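You operate a simulated robot arm through the tools that you are given. There is no shell and no other tool.

The job below is to be done with a simulated robot arm. You get a single attempt, and the scene is never put back.

JOB
Save frame 52 sharp at 24x, then again sharp at 36x.
Fine: watch the display; two pictures in all; leave that frame showing sharp at 36x, reel on, gate shut, lamp on.
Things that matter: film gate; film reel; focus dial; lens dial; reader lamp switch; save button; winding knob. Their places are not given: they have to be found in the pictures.

It is judged by the outcome, as a careful person would: the job done as asked, and still so three seconds after it is handed in. It fails if anything else is knocked over, pushed out of place, dropped, spilled or broken.

ROBOT AND FRAMES
A 7-joint arm with a two-finger parallel gripper, fixed in place. Base frame: the origin is at the foot of the arm, x ahead of it, y to its left, z up. Readings come in m, rad, newtons and seconds.
With the tool pointing down near the work surface it reaches from about 0.24 to 0.68 m from the base axis. Its first joint turns from -1.152 to 1.152 rad. Payload 2.4 kg.
Tool frame: the origin (TCP) lies between the finger pads and is the grasp point; the fingertips stand 0.03 m ahead of it; z points along the fingers, y is the line along which they close. Largest opening 0.094 m; finger width 0.028, thickness 0.01; the body of the gripper, 0.05 by 0.096 m, starts 0.055 m behind the TCP.
Orientation is that of the tool frame in the base frame, as [roll, pitch, yaw] about the fixed x, y, z axes, in that order (R = Rz(yaw) Ry(pitch) Rx(roll)). With the fingers straight down and closing along the base's y, the tool's x points along the base's -x, its y along +y and its z along -z.

CONTROLS
- The arm moves only by the tool nudge_tool. Its argument "commands" is a list of rows, each a list of 7 numbers: the shift along the tool's x, y, z in cm, then the turn, a rotation vector about the tool's x, y, z in rad, then the closure in counts, from 0 (fully open) to 255 (shut). In form: [[dx, dy, dz, wx, wy, wz, grip], ...]. A call has 1 to 20 rows; each row is the pose to reach, as a shift and turn from the pose commanded when the call began, along the tool's axes at that moment. Rows are played at 5 a second. More than 0.05 m and 0.15 rad between two rows, or a gripper value outside its range, and nothing of the call is played. A pose out of reach is approached as far as the arm can. The call stops where the force on the tool passes 40 N (or 10 N more than at its start, if that is more) or the arm is blocked; 0.2 s more then pass. The fingers move at their own pace (about 0.153 m/s each) and stop on an object; they squeeze with about 31 N. The grip force told is the motor's: it shows also when the fingers shut on nothing. Time passes only in rows, and 0.2 s behind the last, so rows that repeat a pose let the fingers close. The reply holds the time, the measured pose of the TCP, the force on the tool along the base axes, the opening and the grip force, in the units named above and with some noise, with the torque about the TCP (base axes, N m) and any sound that the robot's microphone picked up, and new pictures: "views" is both (left out), scene, wrist or none.
- Cameras (640 x 400 px; columns grow to the right, rows downward): "scene" is fixed at [0.0385, 0.4657, 1.455]; the picture's right is [-0.78, -0.63, 0.00], its down [-0.28, 0.35, -0.90] and it looks along [0.56, -0.70, -0.45] (base axes); focal length 369 px, centre (320, 200). "wrist" rides on the gripper at [0.076, 0.014, -0.102] in the tool frame; the picture's right is [-0.18, 0.98, 0.00], its down [-0.75, -0.14, -0.64] and it looks along [-0.63, -0.12, 0.77] (tool axes); focal length 243 px, centre (320, 200).
- probe_pixels(camera, pixels): for up to 12 pixels [column, row] of the newest picture of that camera ("zoom" is the newest enlarged one), the place [x, y, z] in the base frame of the surface seen there, good to about 0.002 m. No time passes.
- zoom(camera, box): a new picture of the part [left, top, right, bottom] of that camera's present view, enlarged. No time passes.
- close_job(): hands the job in; it is judged then, once.

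Unless the task says otherwise, let go and move clear before handing in.

The tools are called as name(argument=value, ...) on one line, values as JSON. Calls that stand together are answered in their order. nudge_tool: Moves the arm, as the interface text tells. Its arguments: {"type":"object","properties":{"commands":{"type":"array"},"views":{"type":"string","enum":["both","scene","wrist","none"]}},"required":["commands"]} The other tools are called the same way: probe_pixels (camera, pixels) gives the place of the surface under pixels of a picture; zoom (camera, box) takes an enlarged picture of a part of a camera's view; close_job () hands the job in.

At the start:

```text
time: 0.0
eef_pos: [0.3581, -0.0005, 1.1199]
tcp_rot: [3.141, 0.0, 3.141]
wrist_force: [0.7, -0.1, 0.3]
ft_torque: [0.01, 0.0, -0.01]
finger_gap: 0.0938
grasp_force: 0.0
```

scene: 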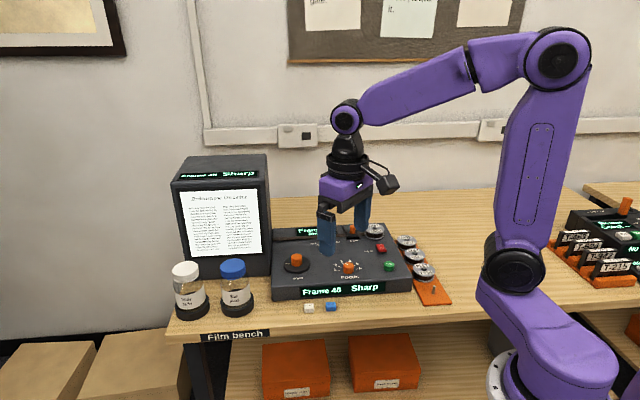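
wrist: 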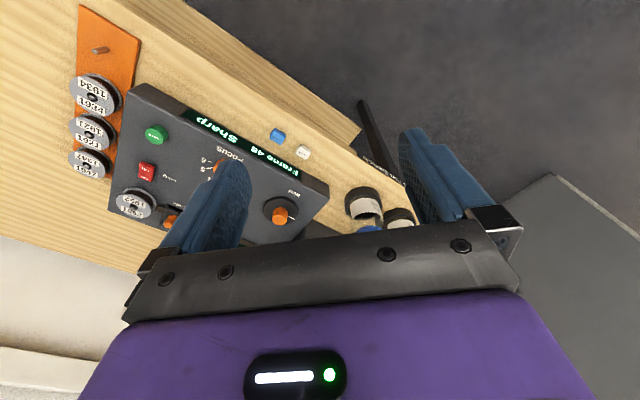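

The scene shows a film reader at about pixels (270-410, 225-300) with the display reading "Frame 48 Sharp" and several knobs and buttons. I'll zoom in to read the panel before moving.

zoom(camera="scene", box=[260, 210, 460, 335])

zoom(camera="wrist", box=[60, 60, 340, 250])

zoom(camera="scene", box=[160, 140, 300, 340])

zoom(camera="scene", box=[540, 180, 640, 300])

```text
3.20 times, centred on (360, 272) of scene
```

zoom: 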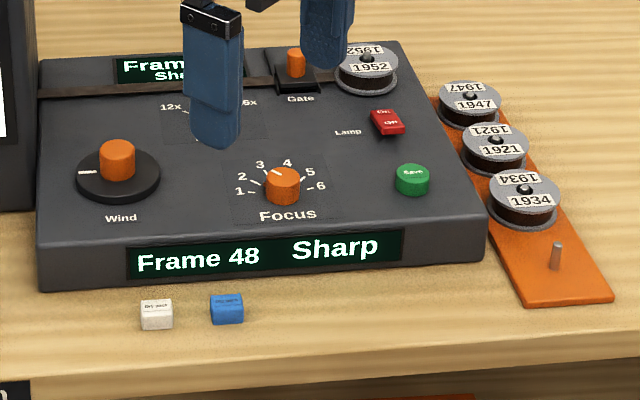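

```text
2.11 times, centred on (200, 155) of wrist
```

zoom: 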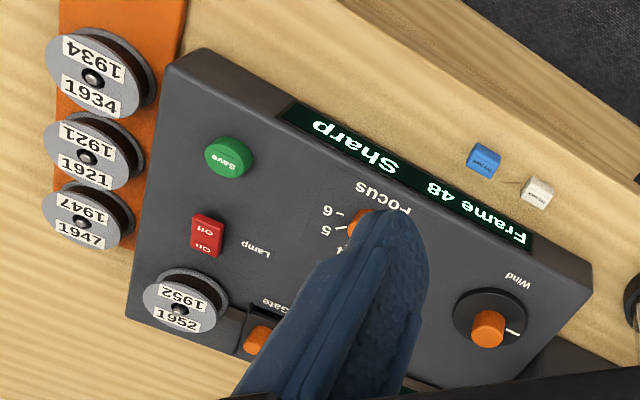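

```text
2.00 times, centred on (230, 240) of scene
```

zoom: 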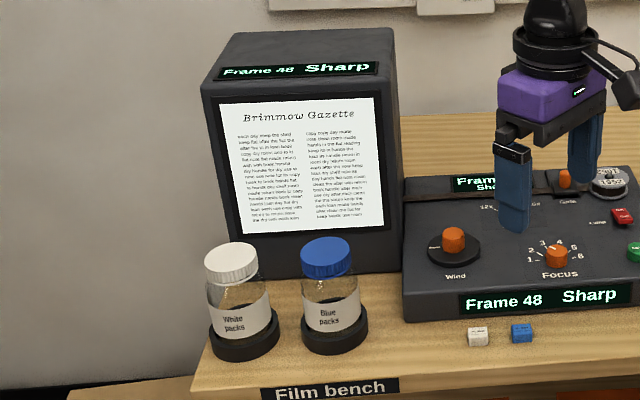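

```text
3.33 times, centred on (590, 240) of scene
```

zoom: 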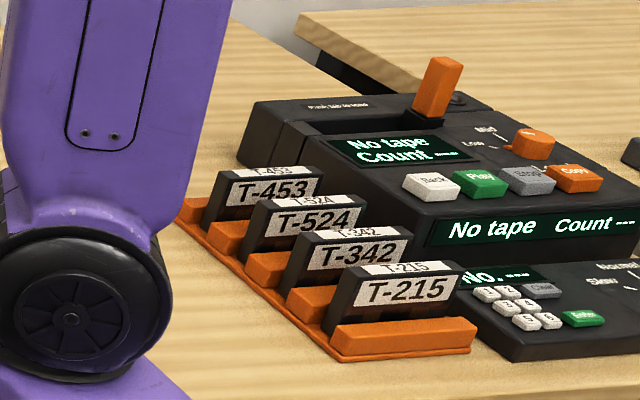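

The panel shows Wind at scene (297,259), Focus at (348,267), Save at (389,266), Lamp at (381,248), Gate at (353,229), and reel 1952 mounted, while the lens dial is hidden behind the finger. I'll probe those spots in the scene picture.

probe_pixels(camera="scene", pixels=[[296.6, 256], [296.6, 262], [287, 263], [348.4, 264], [349, 269], [388.8, 263], [381.3, 247.6], [352.8, 227], [373, 230], [310, 280], [395, 275], [320, 310]])

probe_pixels(camera="wrist", pixels=[[280, 216], [155, 134], [147, 170], [172, 222], [216, 168], [137, 200], [263, 200], [200, 130]])

```text
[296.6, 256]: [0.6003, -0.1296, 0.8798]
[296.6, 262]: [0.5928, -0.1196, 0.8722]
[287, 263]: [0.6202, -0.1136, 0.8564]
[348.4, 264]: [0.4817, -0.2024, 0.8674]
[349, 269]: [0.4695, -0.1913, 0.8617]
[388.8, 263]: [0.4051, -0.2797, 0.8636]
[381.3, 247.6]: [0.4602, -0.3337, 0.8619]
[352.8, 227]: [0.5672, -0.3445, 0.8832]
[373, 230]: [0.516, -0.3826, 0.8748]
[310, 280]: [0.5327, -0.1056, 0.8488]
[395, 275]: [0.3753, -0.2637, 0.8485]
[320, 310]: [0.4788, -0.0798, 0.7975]
```

```text
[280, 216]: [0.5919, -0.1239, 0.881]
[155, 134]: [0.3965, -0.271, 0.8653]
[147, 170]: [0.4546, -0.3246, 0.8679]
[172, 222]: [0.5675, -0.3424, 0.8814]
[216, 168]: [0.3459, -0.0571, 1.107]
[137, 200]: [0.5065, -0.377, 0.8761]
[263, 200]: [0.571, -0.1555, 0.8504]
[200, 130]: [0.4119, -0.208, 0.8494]
```

The panel top is at z≈0.849 and the table at z≈0.797, and the gripper blocks the lens dial between scene (305-340, 235-250). I'll move the arm sideways to above the panel so both cameras see the dial.

nudge_tool(commands=[[0, -4, 0, 0, 0, 0, 0], [0, -8, 0, 0, 0, 0, 0], [0, -12, 0, 0, 0, 0, 0], [0, -16, 0, 0, 0, 0, 0], [0, -20, 0, 0, 0, 0, 0], [0, -20, 0, 0, 0, 0, 0]], views="both")

```text
time: 1.4
eef_pos: [0.361, -0.2002, 1.1211]
tcp_rot: [-3.141, -0.001, 3.141]
wrist_force: [-0.5, 0.1, 0.4]
ft_torque: [0.01, -0.03, -0.02]
finger_gap: 0.0941
grasp_force: 0.0
```

scene: 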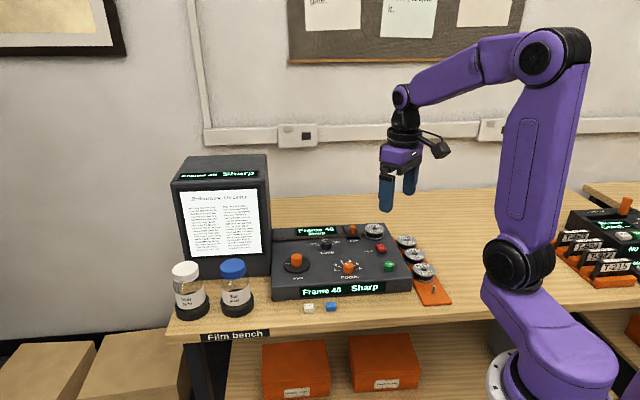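
wrist: 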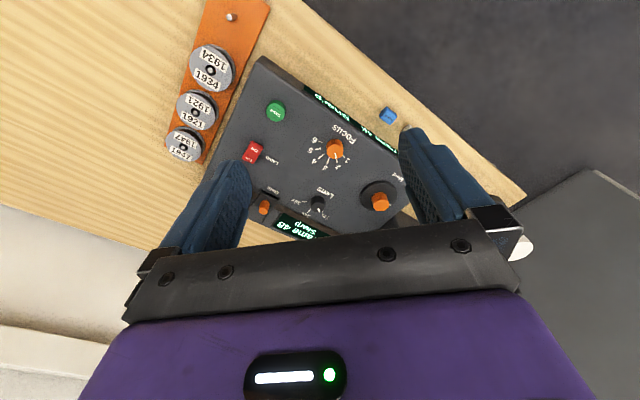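

The panel is now clear in the scene view, with the lens dial near (325,244). I'll zoom in tightly on the controls.

zoom(camera="scene", box=[265, 215, 425, 305])

zoom(camera="scene", box=[295, 220, 375, 275])

zoom(camera="scene", box=[345, 220, 405, 275])

zoom(camera="wrist", box=[230, 80, 410, 240])

```text
4.00 times, centred on (345, 260) of scene
```

zoom: 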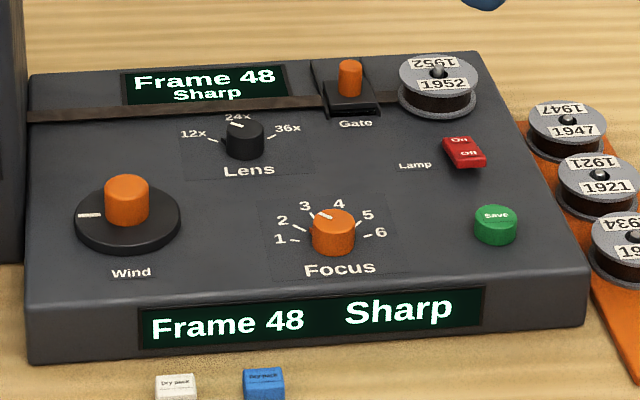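

```text
7.27 times, centred on (335, 248) of scene
```

zoom: 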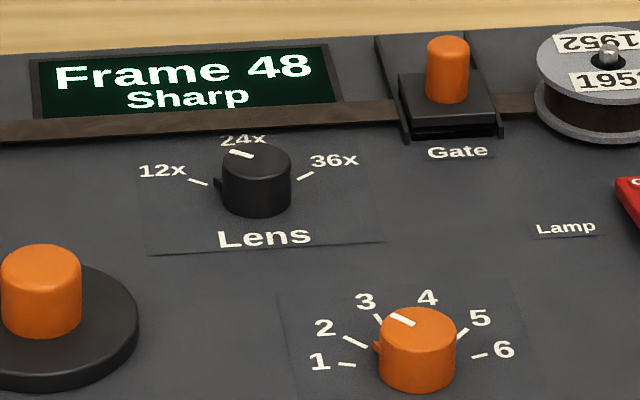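

```text
7.27 times, centred on (375, 248) of scene
```

zoom: 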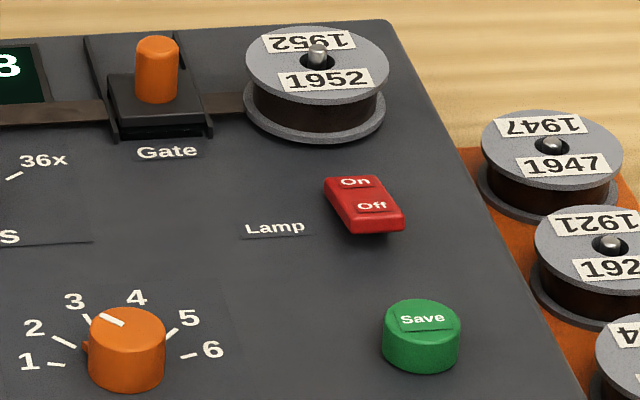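

```text
2.50 times, centred on (320, 160) of wrist
```

zoom: 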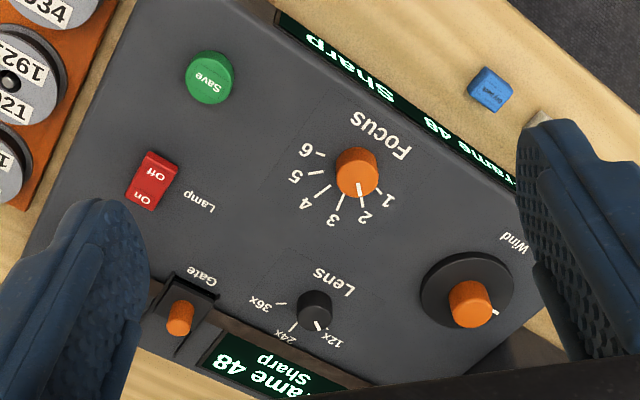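

The lens pointer (scene zoom about (235,125)) looks nearer 12x than 24x, and the focus pointer is near 2, so I need exact places. I'll zoom tightly on each dial and probe its line, ticks and rim.

zoom(camera="scene", box=[308, 230, 348, 255])

zoom(camera="scene", box=[328, 255, 368, 280])

zoom(camera="scene", box=[276, 245, 316, 280])

probe_pixels(camera="scene", pixels=[[267, 272], [267, 220], [268, 165], [174, 200], [277, 268], [276, 297], [411, 286], [384, 226], [276, 235], [232, 268], [186, 270], [240, 158]])

```text
16.00 times, centred on (328, 242) of scene
```

zoom: 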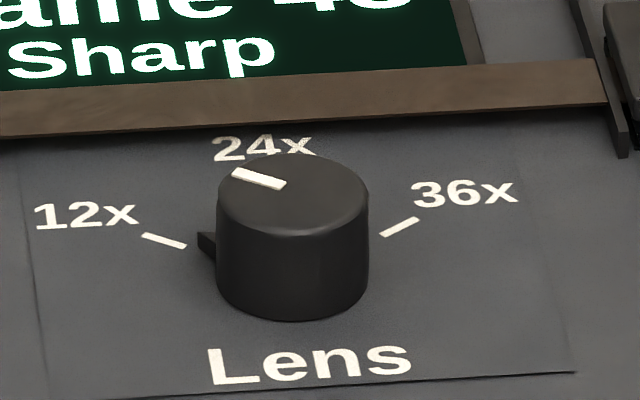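

```text
16.00 times, centred on (348, 268) of scene
```

zoom: 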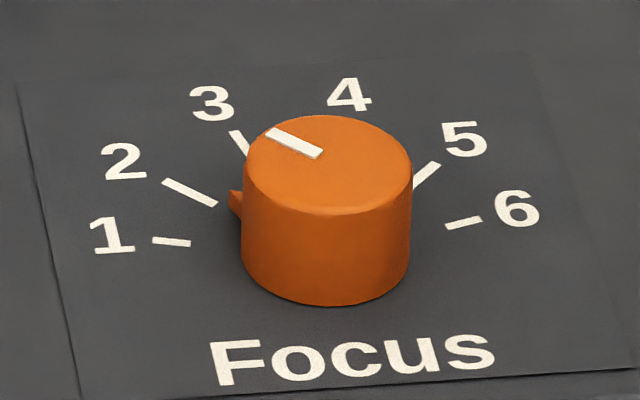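

```text
11.43 times, centred on (296, 262) of scene
```

zoom: 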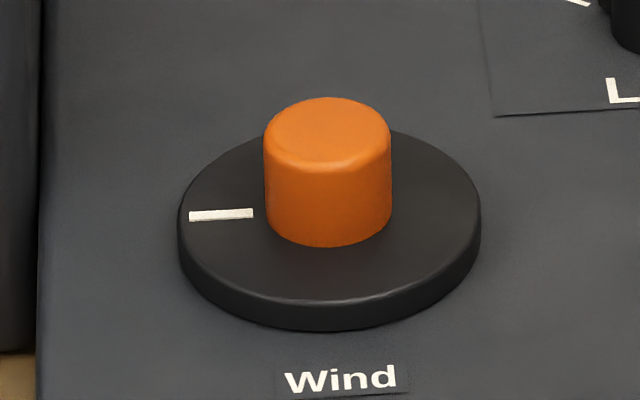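

```text
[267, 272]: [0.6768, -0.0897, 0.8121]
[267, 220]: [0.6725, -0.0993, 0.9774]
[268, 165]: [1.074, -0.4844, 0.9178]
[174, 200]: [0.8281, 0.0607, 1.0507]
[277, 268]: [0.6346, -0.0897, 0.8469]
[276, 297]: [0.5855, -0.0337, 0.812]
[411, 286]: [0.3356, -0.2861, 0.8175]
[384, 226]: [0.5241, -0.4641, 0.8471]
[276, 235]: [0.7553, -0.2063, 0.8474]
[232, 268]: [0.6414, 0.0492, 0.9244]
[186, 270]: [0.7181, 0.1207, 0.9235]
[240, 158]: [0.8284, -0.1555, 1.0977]
```

The lens side pointer faces the 12x tick (lens zoom (205,243) against (165,240)), so the lens is at 12x, and focus points about 2-3. I'll probe the Wind knob in the newest zoom, then zoom on the lens and focus dials and probe those.

probe_pixels(camera="zoom", pixels=[[328, 130], [328, 100], [328, 162], [268, 130], [388, 130], [328, 240], [190, 215], [250, 213], [328, 296], [328, 305], [182, 215], [478, 215]])

zoom(camera="scene", box=[308, 230, 348, 255])

probe_pixels(camera="zoom", pixels=[[293, 195], [293, 160], [293, 230], [220, 195], [366, 195], [145, 236], [184, 245], [383, 234], [418, 219], [237, 174], [284, 185], [204, 243]])

zoom(camera="scene", box=[328, 255, 368, 280])

probe_pixels(camera="zoom", pixels=[[328, 165], [248, 165], [409, 165], [268, 133], [320, 154], [155, 240], [188, 243], [165, 181], [215, 205], [479, 218], [447, 226], [235, 202]])

```text
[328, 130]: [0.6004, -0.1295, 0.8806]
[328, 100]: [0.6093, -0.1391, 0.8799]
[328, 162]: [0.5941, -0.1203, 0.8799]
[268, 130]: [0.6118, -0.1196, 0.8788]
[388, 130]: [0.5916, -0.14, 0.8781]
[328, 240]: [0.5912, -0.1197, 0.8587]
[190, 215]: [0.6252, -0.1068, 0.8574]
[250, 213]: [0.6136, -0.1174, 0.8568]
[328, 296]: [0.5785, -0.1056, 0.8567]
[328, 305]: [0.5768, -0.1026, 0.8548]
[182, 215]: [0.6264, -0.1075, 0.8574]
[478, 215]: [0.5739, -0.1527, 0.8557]
```

```text
16.00 times, centred on (328, 242) of scene
```

zoom: 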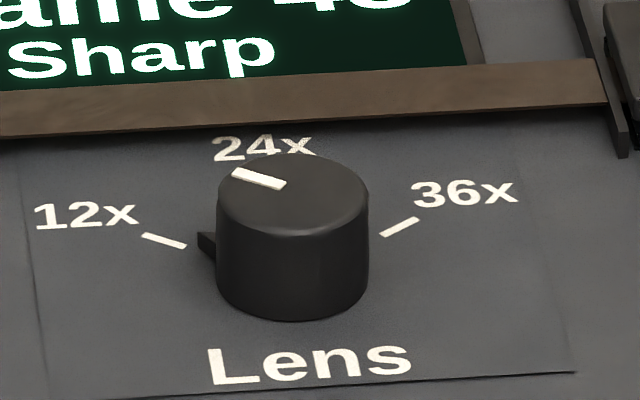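

```text
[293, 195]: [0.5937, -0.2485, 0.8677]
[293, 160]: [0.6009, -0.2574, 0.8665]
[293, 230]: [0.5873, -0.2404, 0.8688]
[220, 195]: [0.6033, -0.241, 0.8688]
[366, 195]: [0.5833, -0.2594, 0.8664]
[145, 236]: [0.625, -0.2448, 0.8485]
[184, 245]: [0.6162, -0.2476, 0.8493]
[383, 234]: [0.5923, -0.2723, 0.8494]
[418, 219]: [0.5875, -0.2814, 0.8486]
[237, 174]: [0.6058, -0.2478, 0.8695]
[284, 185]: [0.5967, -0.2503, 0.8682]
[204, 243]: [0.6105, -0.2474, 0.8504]
```

```text
16.00 times, centred on (348, 268) of scene
```

zoom: 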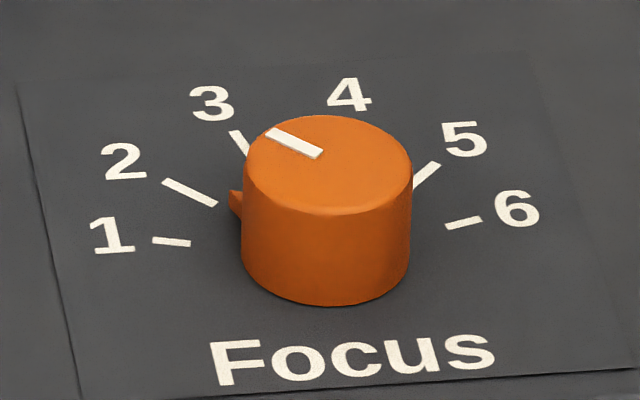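

```text
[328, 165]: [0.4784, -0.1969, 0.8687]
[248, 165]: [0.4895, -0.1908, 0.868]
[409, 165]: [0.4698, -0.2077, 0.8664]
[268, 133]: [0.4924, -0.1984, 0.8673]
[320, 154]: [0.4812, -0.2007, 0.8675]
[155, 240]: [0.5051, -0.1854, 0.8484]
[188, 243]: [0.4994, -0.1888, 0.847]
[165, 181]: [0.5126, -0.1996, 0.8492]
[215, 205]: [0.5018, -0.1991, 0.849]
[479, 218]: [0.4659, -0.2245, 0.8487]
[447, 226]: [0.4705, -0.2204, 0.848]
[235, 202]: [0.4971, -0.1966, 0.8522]
```

The wind knob centre works out at about (0.601,-0.130) with its top at z≈0.880, the lens knob at (0.594,-0.2495) and the focus knob at (0.480,-0.199); the panel is turned 45°. I'll move above the wind knob with the fingers part closed.

nudge_tool(commands=[[-4, 1.17, 2, 0, 0, 0, 80], [-8, 2.33, 4, 0, 0, 0, 80], [-12, 3.5, 6, 0, 0, 0, 80], [-16, 4.67, 8, 0, 0, 0, 80], [-20, 5.83, 10, 0, 0, 0, 80], [-24, 7.0, 12, 0, 0, 0, 80], [-24, 7.0, 12, 0, 0, 0, 80]], views="both")

```text
time: 3.0
eef_pos: [0.599, -0.1308, 0.9994]
tcp_rot: [3.141, 0.0, 3.14]
wrist_force: [0.2, -0.2, -0.2]
ft_torque: [0.02, -0.03, -0.02]
finger_gap: 0.0645
grasp_force: 0.2
```

scene: 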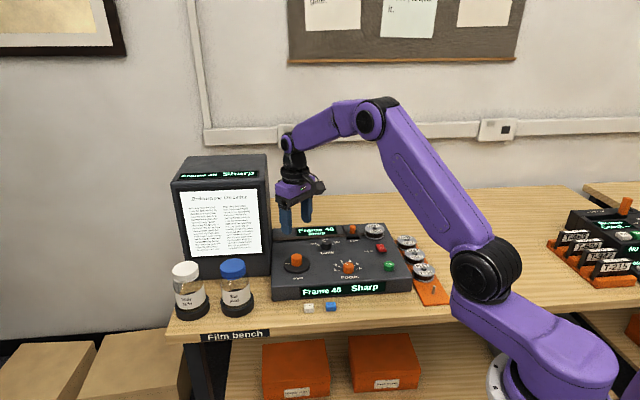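
wrist: 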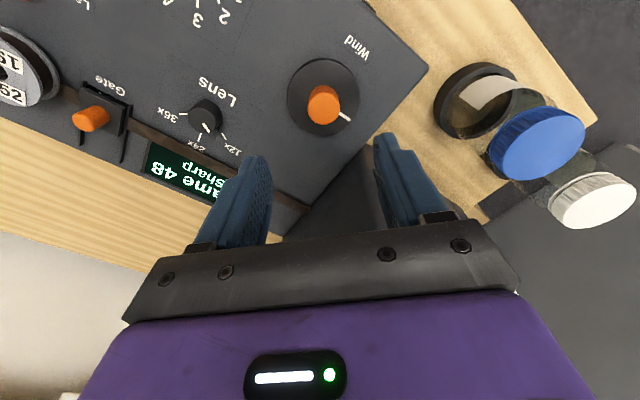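

The tool is at (0.599,-0.131,0.999) and the wrist view shows the wind knob at about (322,105) with clear space round it. I'll probe its rim from this view to check the centre.

probe_pixels(camera="wrist", pixels=[[322, 100], [309, 101], [335, 101], [322, 89], [322, 112], [288, 98], [357, 98], [207, 113], [193, 113], [220, 113], [97, 118], [370, 160]])

zoom(camera="wrist", box=[60, 50, 380, 250])

```text
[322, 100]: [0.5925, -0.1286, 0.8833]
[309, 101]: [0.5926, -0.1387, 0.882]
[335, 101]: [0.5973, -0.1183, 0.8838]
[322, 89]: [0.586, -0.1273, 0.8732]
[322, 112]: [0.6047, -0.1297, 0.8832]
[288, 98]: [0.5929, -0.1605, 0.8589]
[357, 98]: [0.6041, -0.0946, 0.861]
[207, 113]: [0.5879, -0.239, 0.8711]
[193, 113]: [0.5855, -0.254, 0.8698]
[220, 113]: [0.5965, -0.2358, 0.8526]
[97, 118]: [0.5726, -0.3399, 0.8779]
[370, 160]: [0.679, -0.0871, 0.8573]
```

```text
2.00 times, centred on (220, 150) of wrist
```

zoom: 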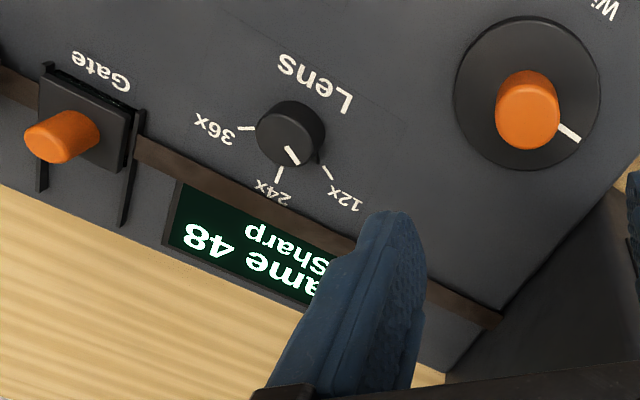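

Both views agree the wind knob is centred at about (0.600,-0.129), top z≈0.880, disc top 0.857. I'll go straight down until the fingertips are just above the disc, still open.

nudge_tool(commands=[[-0.1, 0.15, 3, 0, 0, 0, 80], [-0.1, 0.15, 6, 0, 0, 0, 80], [-0.1, 0.15, 8.5, 0, 0, 0, 80], [-0.1, 0.15, 10, 0, 0, 0, 80], [-0.1, 0.15, 10.7, 0, 0, 0, 80], [-0.1, 0.15, 10.7, 0, 0, 0, 80]], views="both")

```text
time: 4.4
eef_pos: [0.6017, -0.1305, 0.8932]
tcp_rot: [3.141, 0.002, 3.14]
wrist_force: [0.4, 0.4, 0.5]
ft_torque: [0.01, -0.02, 0.04]
finger_gap: 0.0646
grasp_force: 0.0
```

scene: 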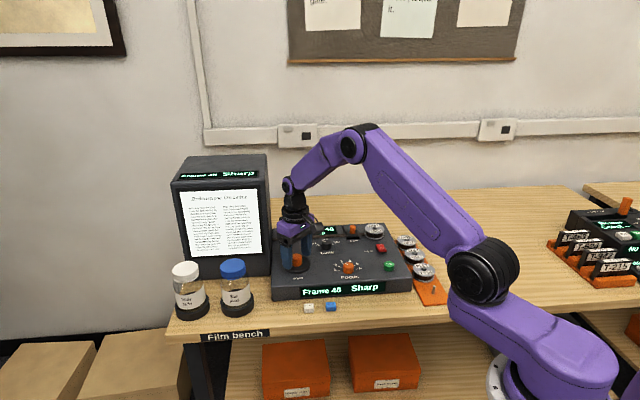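
wrist: 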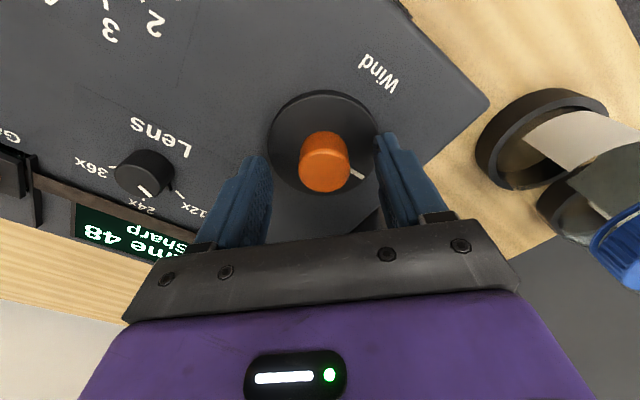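

The fingertips are at either side of the orange knob (wrist (325,160)) with no force felt. I'll close on it and hold still.

nudge_tool(commands=[[0, 0, 0, 0, 0, 0, 140], [0, 0, 0, 0, 0, 0, 180], [0, 0, 0, 0, 0, 0, 220], [0, 0, 0, 0, 0, 0, 220]], views="both")

zoom(camera="scene", box=[265, 215, 425, 305])

```text
time: 5.4
eef_pos: [0.6023, -0.1258, 0.8936]
tcp_rot: [3.14, -0.002, -3.14]
wrist_force: [0.1, 12.9, 0.3]
ft_torque: [0.44, 0.1, -0.01]
finger_gap: 0.0293
grasp_force: 45.1
```

scene: 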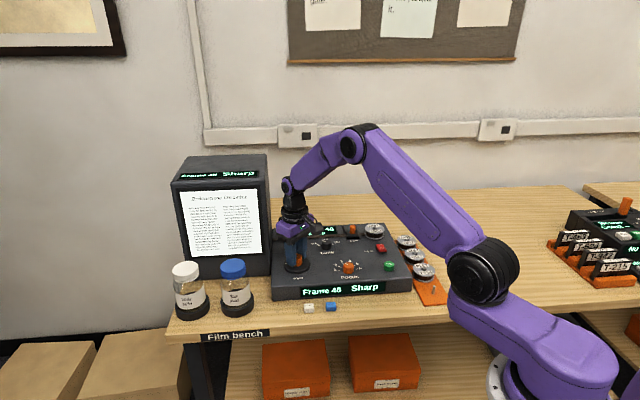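
wrist: 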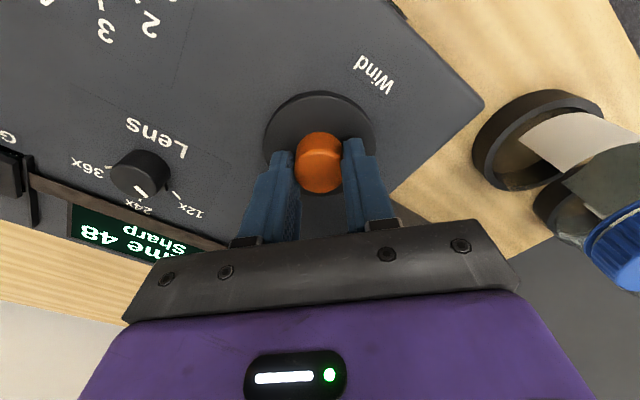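

```text
4.00 times, centred on (345, 260) of scene
```

zoom: 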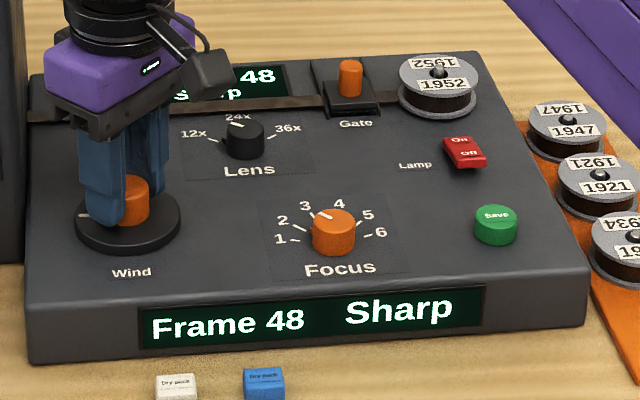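

The fingers hold the knob (gap 0.0293) but there is a 12.9 N sideways pull, meaning the knob's true centre is about y=-0.126. I'll relieve that with a small +y shift and begin a clockwise turn of 0.3 rad to see how the display responds.

nudge_tool(commands=[[0, 0.4, 0, 0, 0, 0, 220], [0, 0.4, 0, 0, 0, 0.1, 220], [0, 0.4, 0, 0, 0, 0.2, 220], [0, 0.4, 0, 0, 0, 0.3, 220], [0, 0.4, 0, 0, 0, 0.3, 220]], views="scene")

zoom(camera="scene", box=[265, 215, 425, 305])

```text
time: 6.6
eef_pos: [0.6021, -0.1265, 0.8925]
tcp_rot: [-3.139, 0.005, 2.835]
wrist_force: [19.4, -13.6, -17.5]
ft_torque: [-0.46, -0.28, -0.04]
finger_gap: 0.0291
grasp_force: 44.9
```

scene: 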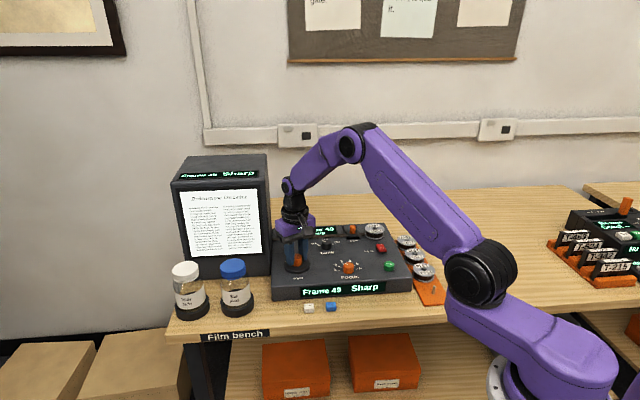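

```text
4.00 times, centred on (345, 260) of scene
```

zoom: 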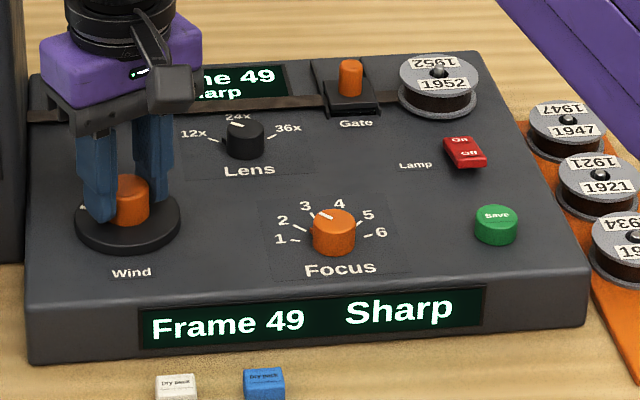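

The display now reads "Frame 49 Sharp" after a 0.3 rad clockwise turn, but the tool feels about 29 N (19.4, -13.6, -17.5). I'll hold still for a moment to see whether that settles.

nudge_tool(commands=[[0, 0, 0, 0, 0, 0, 220], [0, 0, 0, 0, 0, 0, 220]], views="none")

```text
time: 7.2
eef_pos: [0.6009, -0.1273, 0.8931]
tcp_rot: [3.139, 0.006, 2.838]
wrist_force: [17.0, -21.8, -18.0]
ft_torque: [-0.65, -0.34, 0.01]
finger_gap: 0.0293
grasp_force: 45.0
```

The side load stays (17, -21.8, -18 N), which tells me the knob's centre is about 2 mm off the commanded pose. I'll shift the tool to relieve it without turning.

nudge_tool(commands=[[-0.13, -0.09, 0.08, 0, 0, 0, 220], [-0.27, -0.18, 0.15, 0, 0, 0, 220], [-0.27, -0.18, 0.15, 0, 0, 0, 220]], views="none")

```text
time: 8.0
eef_pos: [0.6025, -0.1281, 0.8932]
tcp_rot: [3.141, -0.002, 2.84]
wrist_force: [-9.4, -12.2, 18.3]
ft_torque: [-0.54, 0.43, 0.02]
finger_gap: 0.0293
grasp_force: 44.4
```

The loads are now (-9.4, -12.2, 18.3), so I overshot a little in x and z. I'll correct slightly and turn another 0.3 rad clockwise, watching the display.

nudge_tool(commands=[[0, -0.2, -0.07, 0, 0, 0, 220], [0, -0.2, -0.07, 0, 0, 0.1, 220], [0, -0.2, -0.07, 0, 0, 0.2, 220], [0, -0.2, -0.07, 0, 0, 0.3, 220], [0, -0.2, -0.07, 0, 0, 0.3, 220]], views="scene")

zoom(camera="scene", box=[265, 215, 425, 305])

```text
time: 9.2
eef_pos: [0.6018, -0.1284, 0.8935]
tcp_rot: [3.139, 0.0, 2.54]
wrist_force: [-2.6, -1.3, 12.9]
ft_torque: [0.69, 0.99, 0.0]
finger_gap: 0.029
grasp_force: 44.8
```

scene: 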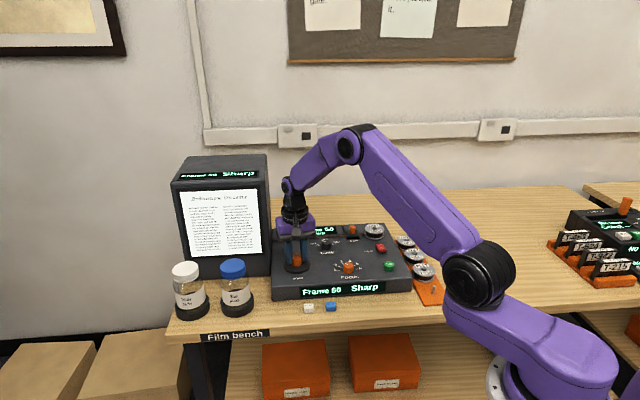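

```text
4.00 times, centred on (345, 260) of scene
```

zoom: 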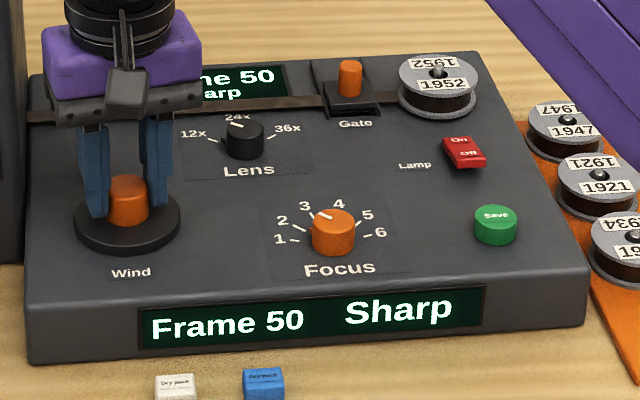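

The display reads "Frame 50 Sharp" and the side load is small now. I'll turn another 0.3 rad clockwise.

nudge_tool(commands=[[0, 0, -0.05, 0, 0, 0.1, 220], [0, 0, -0.05, 0, 0, 0.2, 220], [0, 0, -0.05, 0, 0, 0.3, 220], [0, 0, -0.05, 0, 0, 0.3, 220]], views="scene")

zoom(camera="scene", box=[265, 215, 425, 305])

```text
time: 10.2
eef_pos: [0.6018, -0.1287, 0.8936]
tcp_rot: [3.142, 0.0, 2.24]
wrist_force: [-4.3, 4.3, 5.7]
ft_torque: [-0.48, -0.44, 0.03]
finger_gap: 0.0292
grasp_force: 45.3
```

scene: 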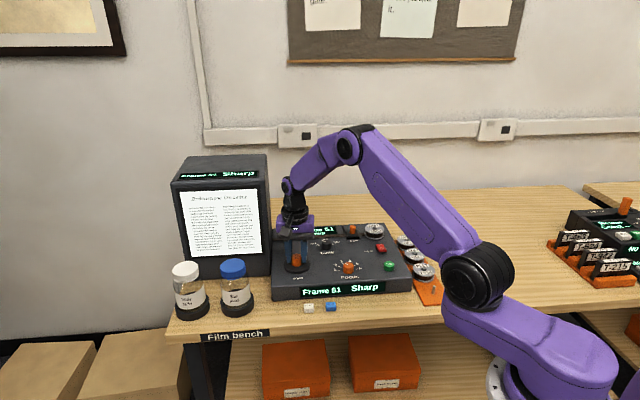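

```text
4.00 times, centred on (345, 260) of scene
```

zoom: 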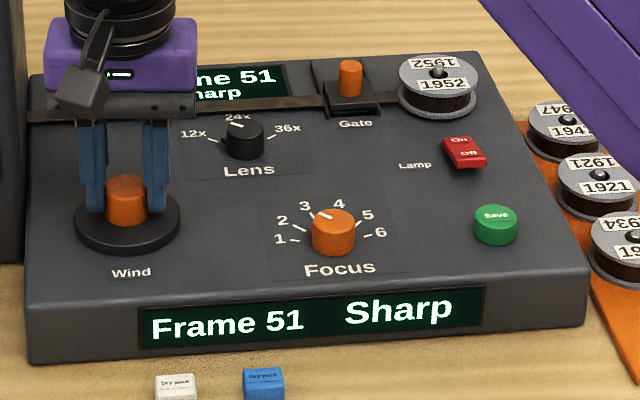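

The display reads "Frame 51 Sharp"; each 0.3 rad has advanced one frame. I'll turn 0.3 rad more to reach 52.

nudge_tool(commands=[[0, 0, 0, 0, 0, 0.1, 220], [0, 0, 0, 0, 0, 0.2, 220], [0, 0, 0, 0, 0, 0.3, 220], [0, 0, 0, 0, 0, 0.3, 220]], views="scene")

zoom(camera="scene", box=[265, 215, 425, 305])

```text
time: 11.2
eef_pos: [0.6021, -0.1277, 0.8925]
tcp_rot: [-3.141, 0.0, 1.941]
wrist_force: [-5.3, 12.7, 10.3]
ft_torque: [-0.48, 0.15, -0.02]
finger_gap: 0.0291
grasp_force: 45.1
```

scene: 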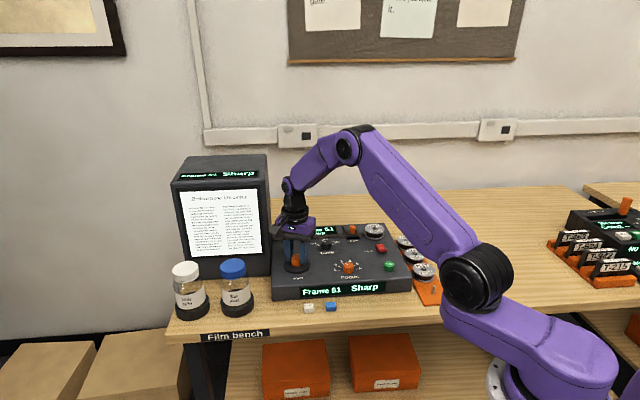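

```text
4.00 times, centred on (345, 260) of scene
```

zoom: 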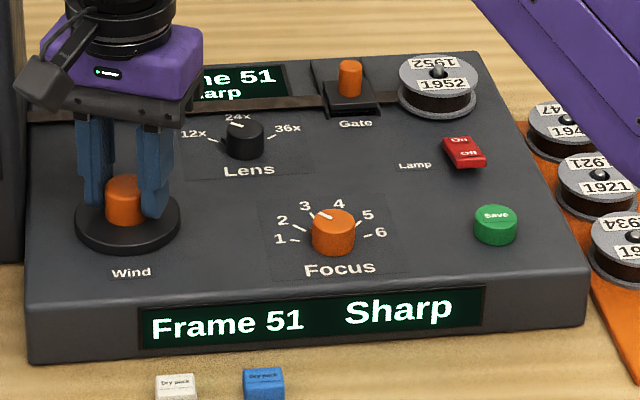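

The display still reads "Frame 51" at 1.2 rad, so a frame is nearer 0.35 rad (20°). I'll turn another 0.2 rad in small steps to land mid-frame on 52.

nudge_tool(commands=[[0, 0, 0, 0, 0, 0.07, 220], [0, 0, 0, 0, 0, 0.14, 220], [0, 0, 0, 0, 0, 0.2, 220], [0, 0, 0, 0, 0, 0.2, 220]], views="scene")

zoom(camera="scene", box=[265, 215, 425, 305])

```text
time: 12.2
eef_pos: [0.601, -0.1286, 0.892]
tcp_rot: [-3.14, -0.002, 1.741]
wrist_force: [-11.8, 15.4, 15.2]
ft_torque: [0.41, 0.23, -0.01]
finger_gap: 0.029
grasp_force: 45.1
```

scene: 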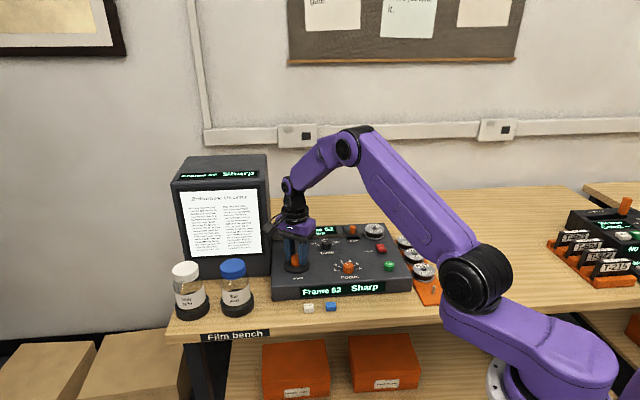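

```text
4.00 times, centred on (345, 260) of scene
```

zoom: 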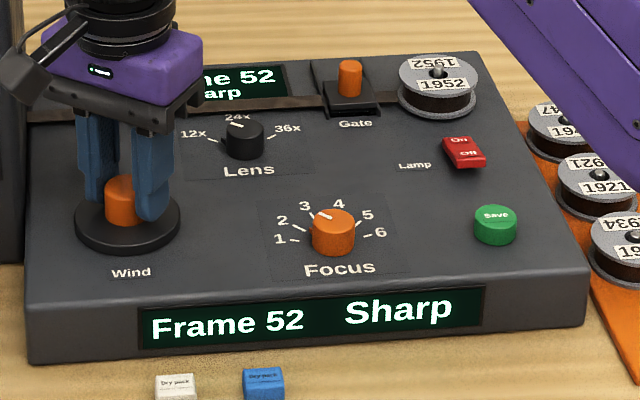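

The display reads "Frame 52 Sharp" on the front panel. I'll let go of the wind knob, rise 9 cm, and check the frame stays.

nudge_tool(commands=[[0, 0, 0, 0, 0, 0, 150], [0, 0, 0, 0, 0, 0, 80], [0, 0, 0, 0, 0, 0, 80], [0, 0, -3, 0, 0, 0, 80], [0, 0, -6, 0, 0, 0, 80], [0, 0, -9, 0, 0, 0, 80], [0, 0, -9, 0, 0, 0, 80]], views="both")

zoom(camera="scene", box=[265, 215, 425, 305])

```text
time: 13.8
eef_pos: [0.6053, -0.1271, 0.9829]
tcp_rot: [-3.142, 0.0, 1.739]
wrist_force: [-0.3, 0.3, 0.2]
ft_torque: [0.0, -0.02, -0.03]
finger_gap: 0.0646
grasp_force: 0.0
```

scene: 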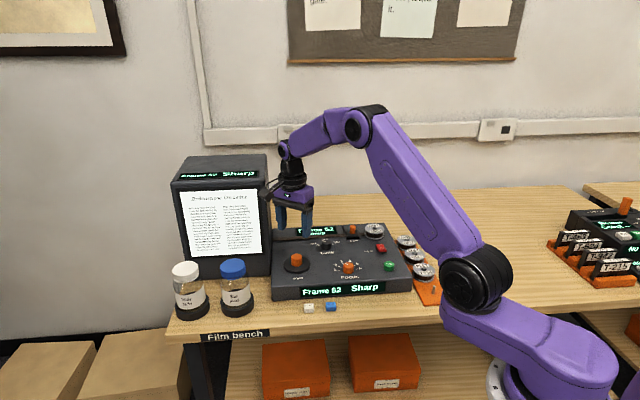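
wrist: 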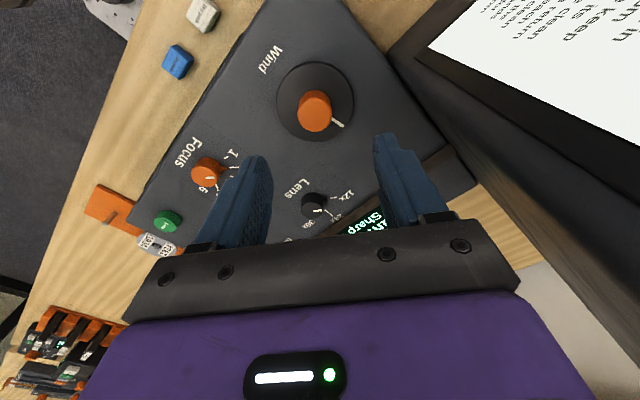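

```text
4.00 times, centred on (345, 260) of scene
```

zoom: 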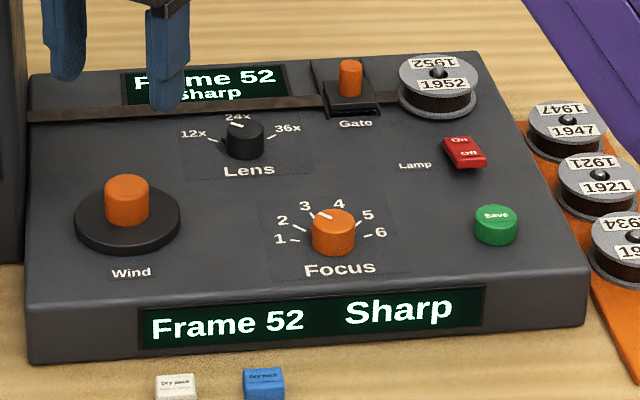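

The frame stays at 52 and "Sharp" after letting go. I'll move over to the lens knob at about (0.5945,-0.248) while turning the gripper back 1.4 rad.

nudge_tool(commands=[[-1.18, -0.31, 0, 0, 0, -0.14, 80], [-2.35, -0.62, 0, 0, 0, -0.28, 80], [-3.53, -0.93, 0, 0, 0, -0.42, 80], [-4.7, -1.24, 0, 0, 0, -0.56, 80], [-5.88, -1.55, 0, 0, 0, -0.7, 80], [-7.05, -1.85, 0, 0, 0, -0.84, 80], [-8.23, -2.16, 0, 0, 0, -0.98, 80], [-9.4, -2.47, 0, 0, 0, -1.12, 80], [-10.58, -2.78, 0, 0, 0, -1.26, 80], [-11.75, -3.09, 0, 0, 0, -1.4, 80], [-11.75, -3.09, 0, 0, 0, -1.4, 80]], views="both")

```text
time: 16.2
eef_pos: [0.5906, -0.2519, 0.9841]
tcp_rot: [-3.14, -0.001, -3.138]
wrist_force: [0.3, 0.1, 0.7]
ft_torque: [-0.04, 0.0, -0.02]
finger_gap: 0.0646
grasp_force: 0.1
```

scene: 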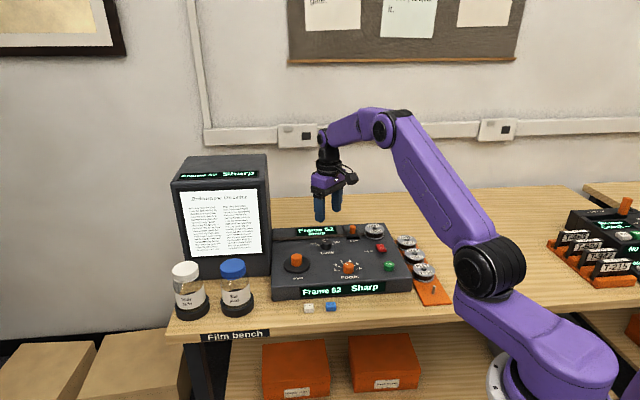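
wrist: 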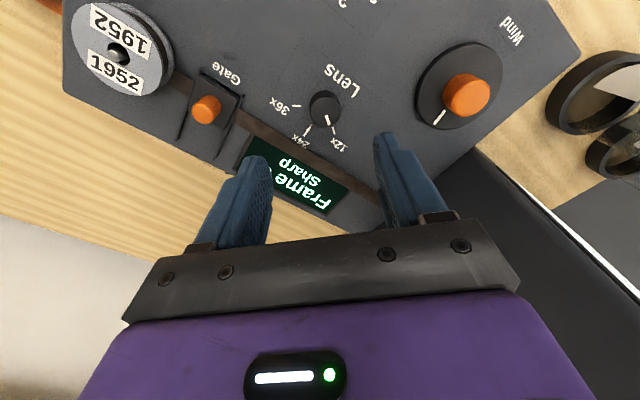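

The tool reads (0.591,-0.252,0.984); by the camera geometry an aligned lens-knob top should appear at wrist (320,110), and it seems to be near (326,103). I'll zoom and probe to measure the offset.

zoom(camera="wrist", box=[270, 70, 382, 140])

nudge_tool(commands=[[0, 0, 0, 0, 0, 0, 80]], views="none")

```text
5.71 times, centred on (326, 105) of wrist
```

zoom: 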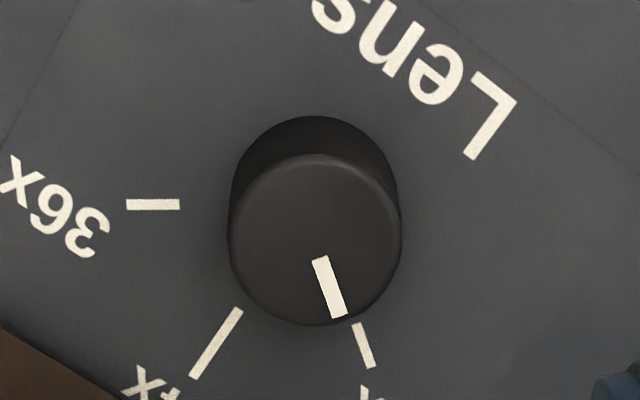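

```text
time: 16.6
eef_pos: [0.5906, -0.252, 0.9848]
tcp_rot: [-3.141, 0.0, -3.141]
wrist_force: [0.9, 0.3, -0.8]
ft_torque: [-0.01, -0.04, 0.01]
finger_gap: 0.0647
grasp_force: 0.1
```

The lens knob top sits at wrist (325,112), so the tool needs to move about +0.3 cm in x and +0.42 cm in y, and the pointer is confirmed at 12x. I'll correct, narrow the fingers, and descend so the tips stop about 4 mm above the panel.

nudge_tool(commands=[[-0.28, 0.42, 2, 0, 0, 0, 115], [-0.28, 0.42, 5, 0, 0, 0, 115], [-0.28, 0.42, 8, 0, 0, 0, 115], [-0.28, 0.42, 9.4, 0, 0, 0, 115], [-0.28, 0.42, 10.1, 0, 0, 0, 115], [-0.28, 0.42, 10.1, 0, 0, 0, 115]], views="both")

```text
time: 18.0
eef_pos: [0.5947, -0.2464, 0.8828]
tcp_rot: [3.141, -0.003, 3.141]
wrist_force: [-0.1, 0.1, 0.5]
ft_torque: [0.01, 0.02, -0.01]
finger_gap: 0.0518
grasp_force: 0.0
```

scene: 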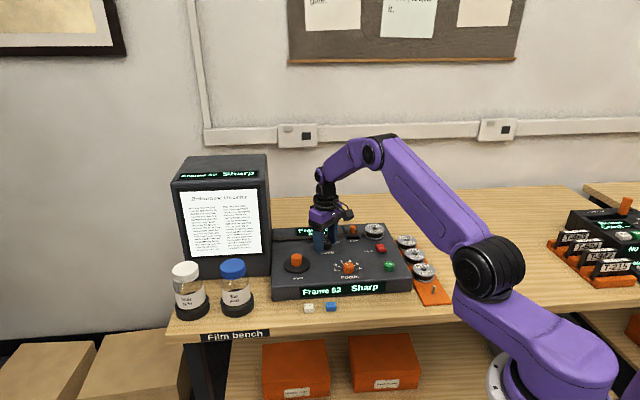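
wrist: 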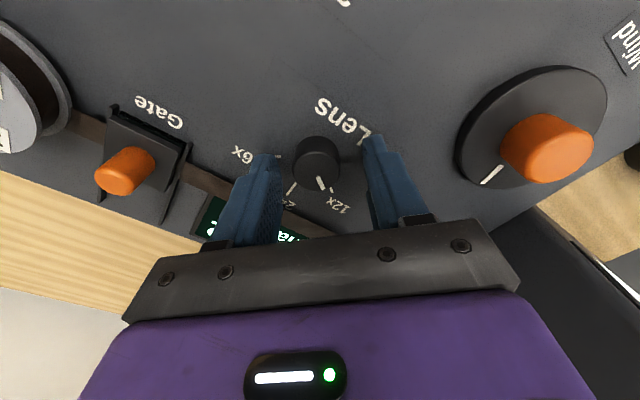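

The fingers straddle the lens knob at wrist (318,160) with no contact force. I'll zoom to check its position along the fingers before closing.

zoom(camera="wrist", box=[240, 110, 400, 210])

```text
4.00 times, centred on (320, 160) of wrist
```

zoom: 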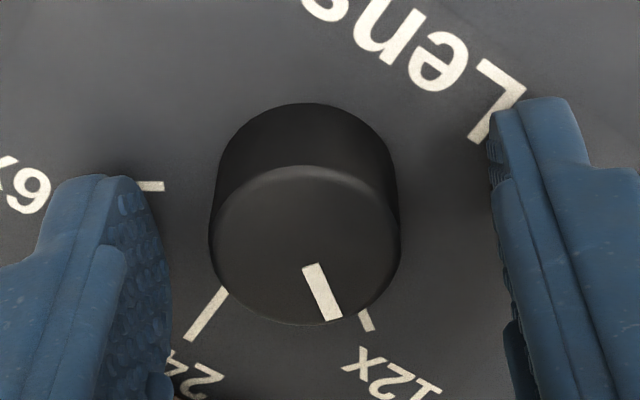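

The knob's top centre is at wrist (316,171) against an aligned (320,172), so it needs about -0.2 cm in y. I'll apply that, close on the lens knob, and read the force.

nudge_tool(commands=[[0, -0.2, 0, 0, 0, 0, 115], [0, -0.2, 0, 0, 0, 0, 160], [0, -0.2, 0, 0, 0, 0, 200], [0, -0.2, 0, 0, 0, 0, 225], [0, -0.2, 0, 0, 0, 0, 225]], views="none")

```text
time: 19.2
eef_pos: [0.5936, -0.2479, 0.8814]
tcp_rot: [3.141, -0.001, 3.141]
wrist_force: [0.4, -1.4, -1.1]
ft_torque: [0.01, -0.03, -0.01]
finger_gap: 0.0272
grasp_force: 45.1
```

The grip on the lens knob is centred (gap 0.0272, forces near zero). I'll turn it clockwise about 0.94 rad from 12x to 24x.

nudge_tool(commands=[[0, 0, 0, 0, 0, 0.1, 225], [0, 0, 0, 0, 0, 0.2, 225], [0, 0, 0, 0, 0, 0.3, 225], [0, 0, 0, 0, 0, 0.4, 225], [0, 0, 0, 0, 0, 0.5, 225], [0, 0, 0, 0, 0, 0.6, 225], [0, 0, 0, 0, 0, 0.7, 225], [0, 0, 0, 0, 0, 0.8, 225], [0, 0, 0, 0, 0, 0.88, 225], [0, 0, 0, 0, 0, 0.94, 225], [0, 0, 0, 0, 0, 0.94, 225]], views="both")

zoom(camera="scene", box=[165, 145, 405, 305])

zoom(camera="wrist", box=[240, 110, 400, 210])

```text
time: 21.6
eef_pos: [0.595, -0.2478, 0.8812]
tcp_rot: [3.141, 0.0, 2.199]
wrist_force: [4.4, 2.6, -4.4]
ft_torque: [-0.61, -0.75, 0.0]
finger_gap: 0.0271
grasp_force: 45.1
```

scene: 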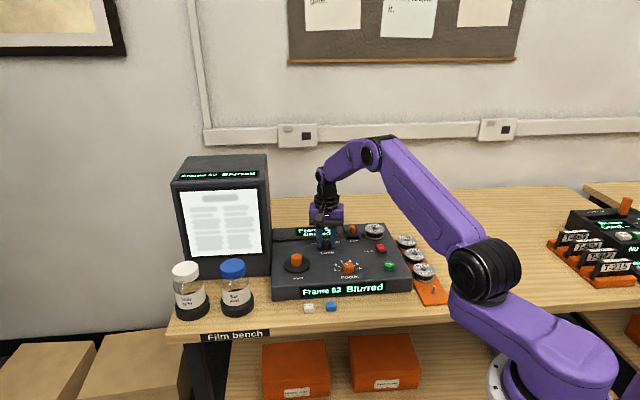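
wrist: 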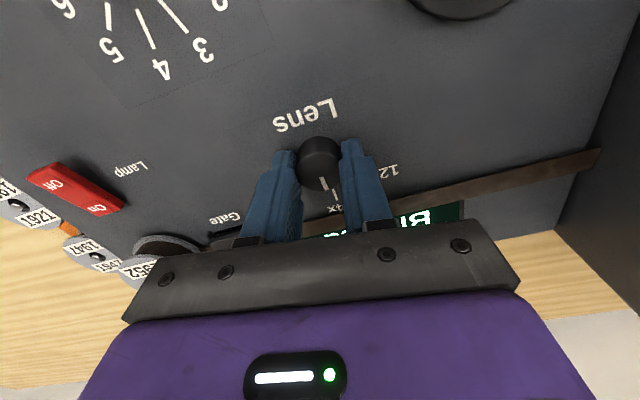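

```text
2.50 times, centred on (285, 225) of scene
```

zoom: 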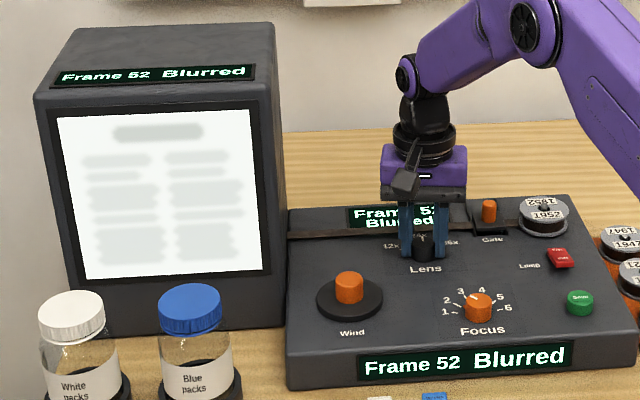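

```text
4.00 times, centred on (320, 160) of wrist
```

zoom: 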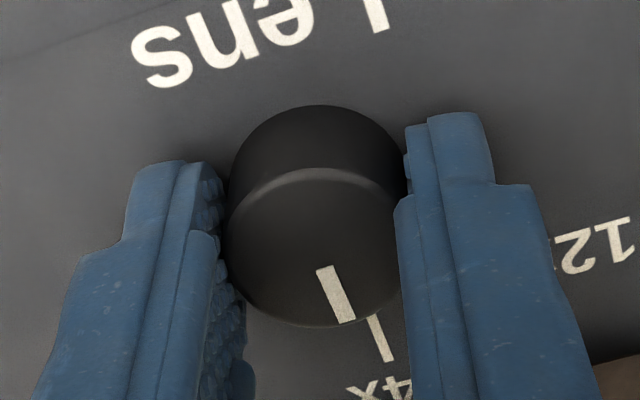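

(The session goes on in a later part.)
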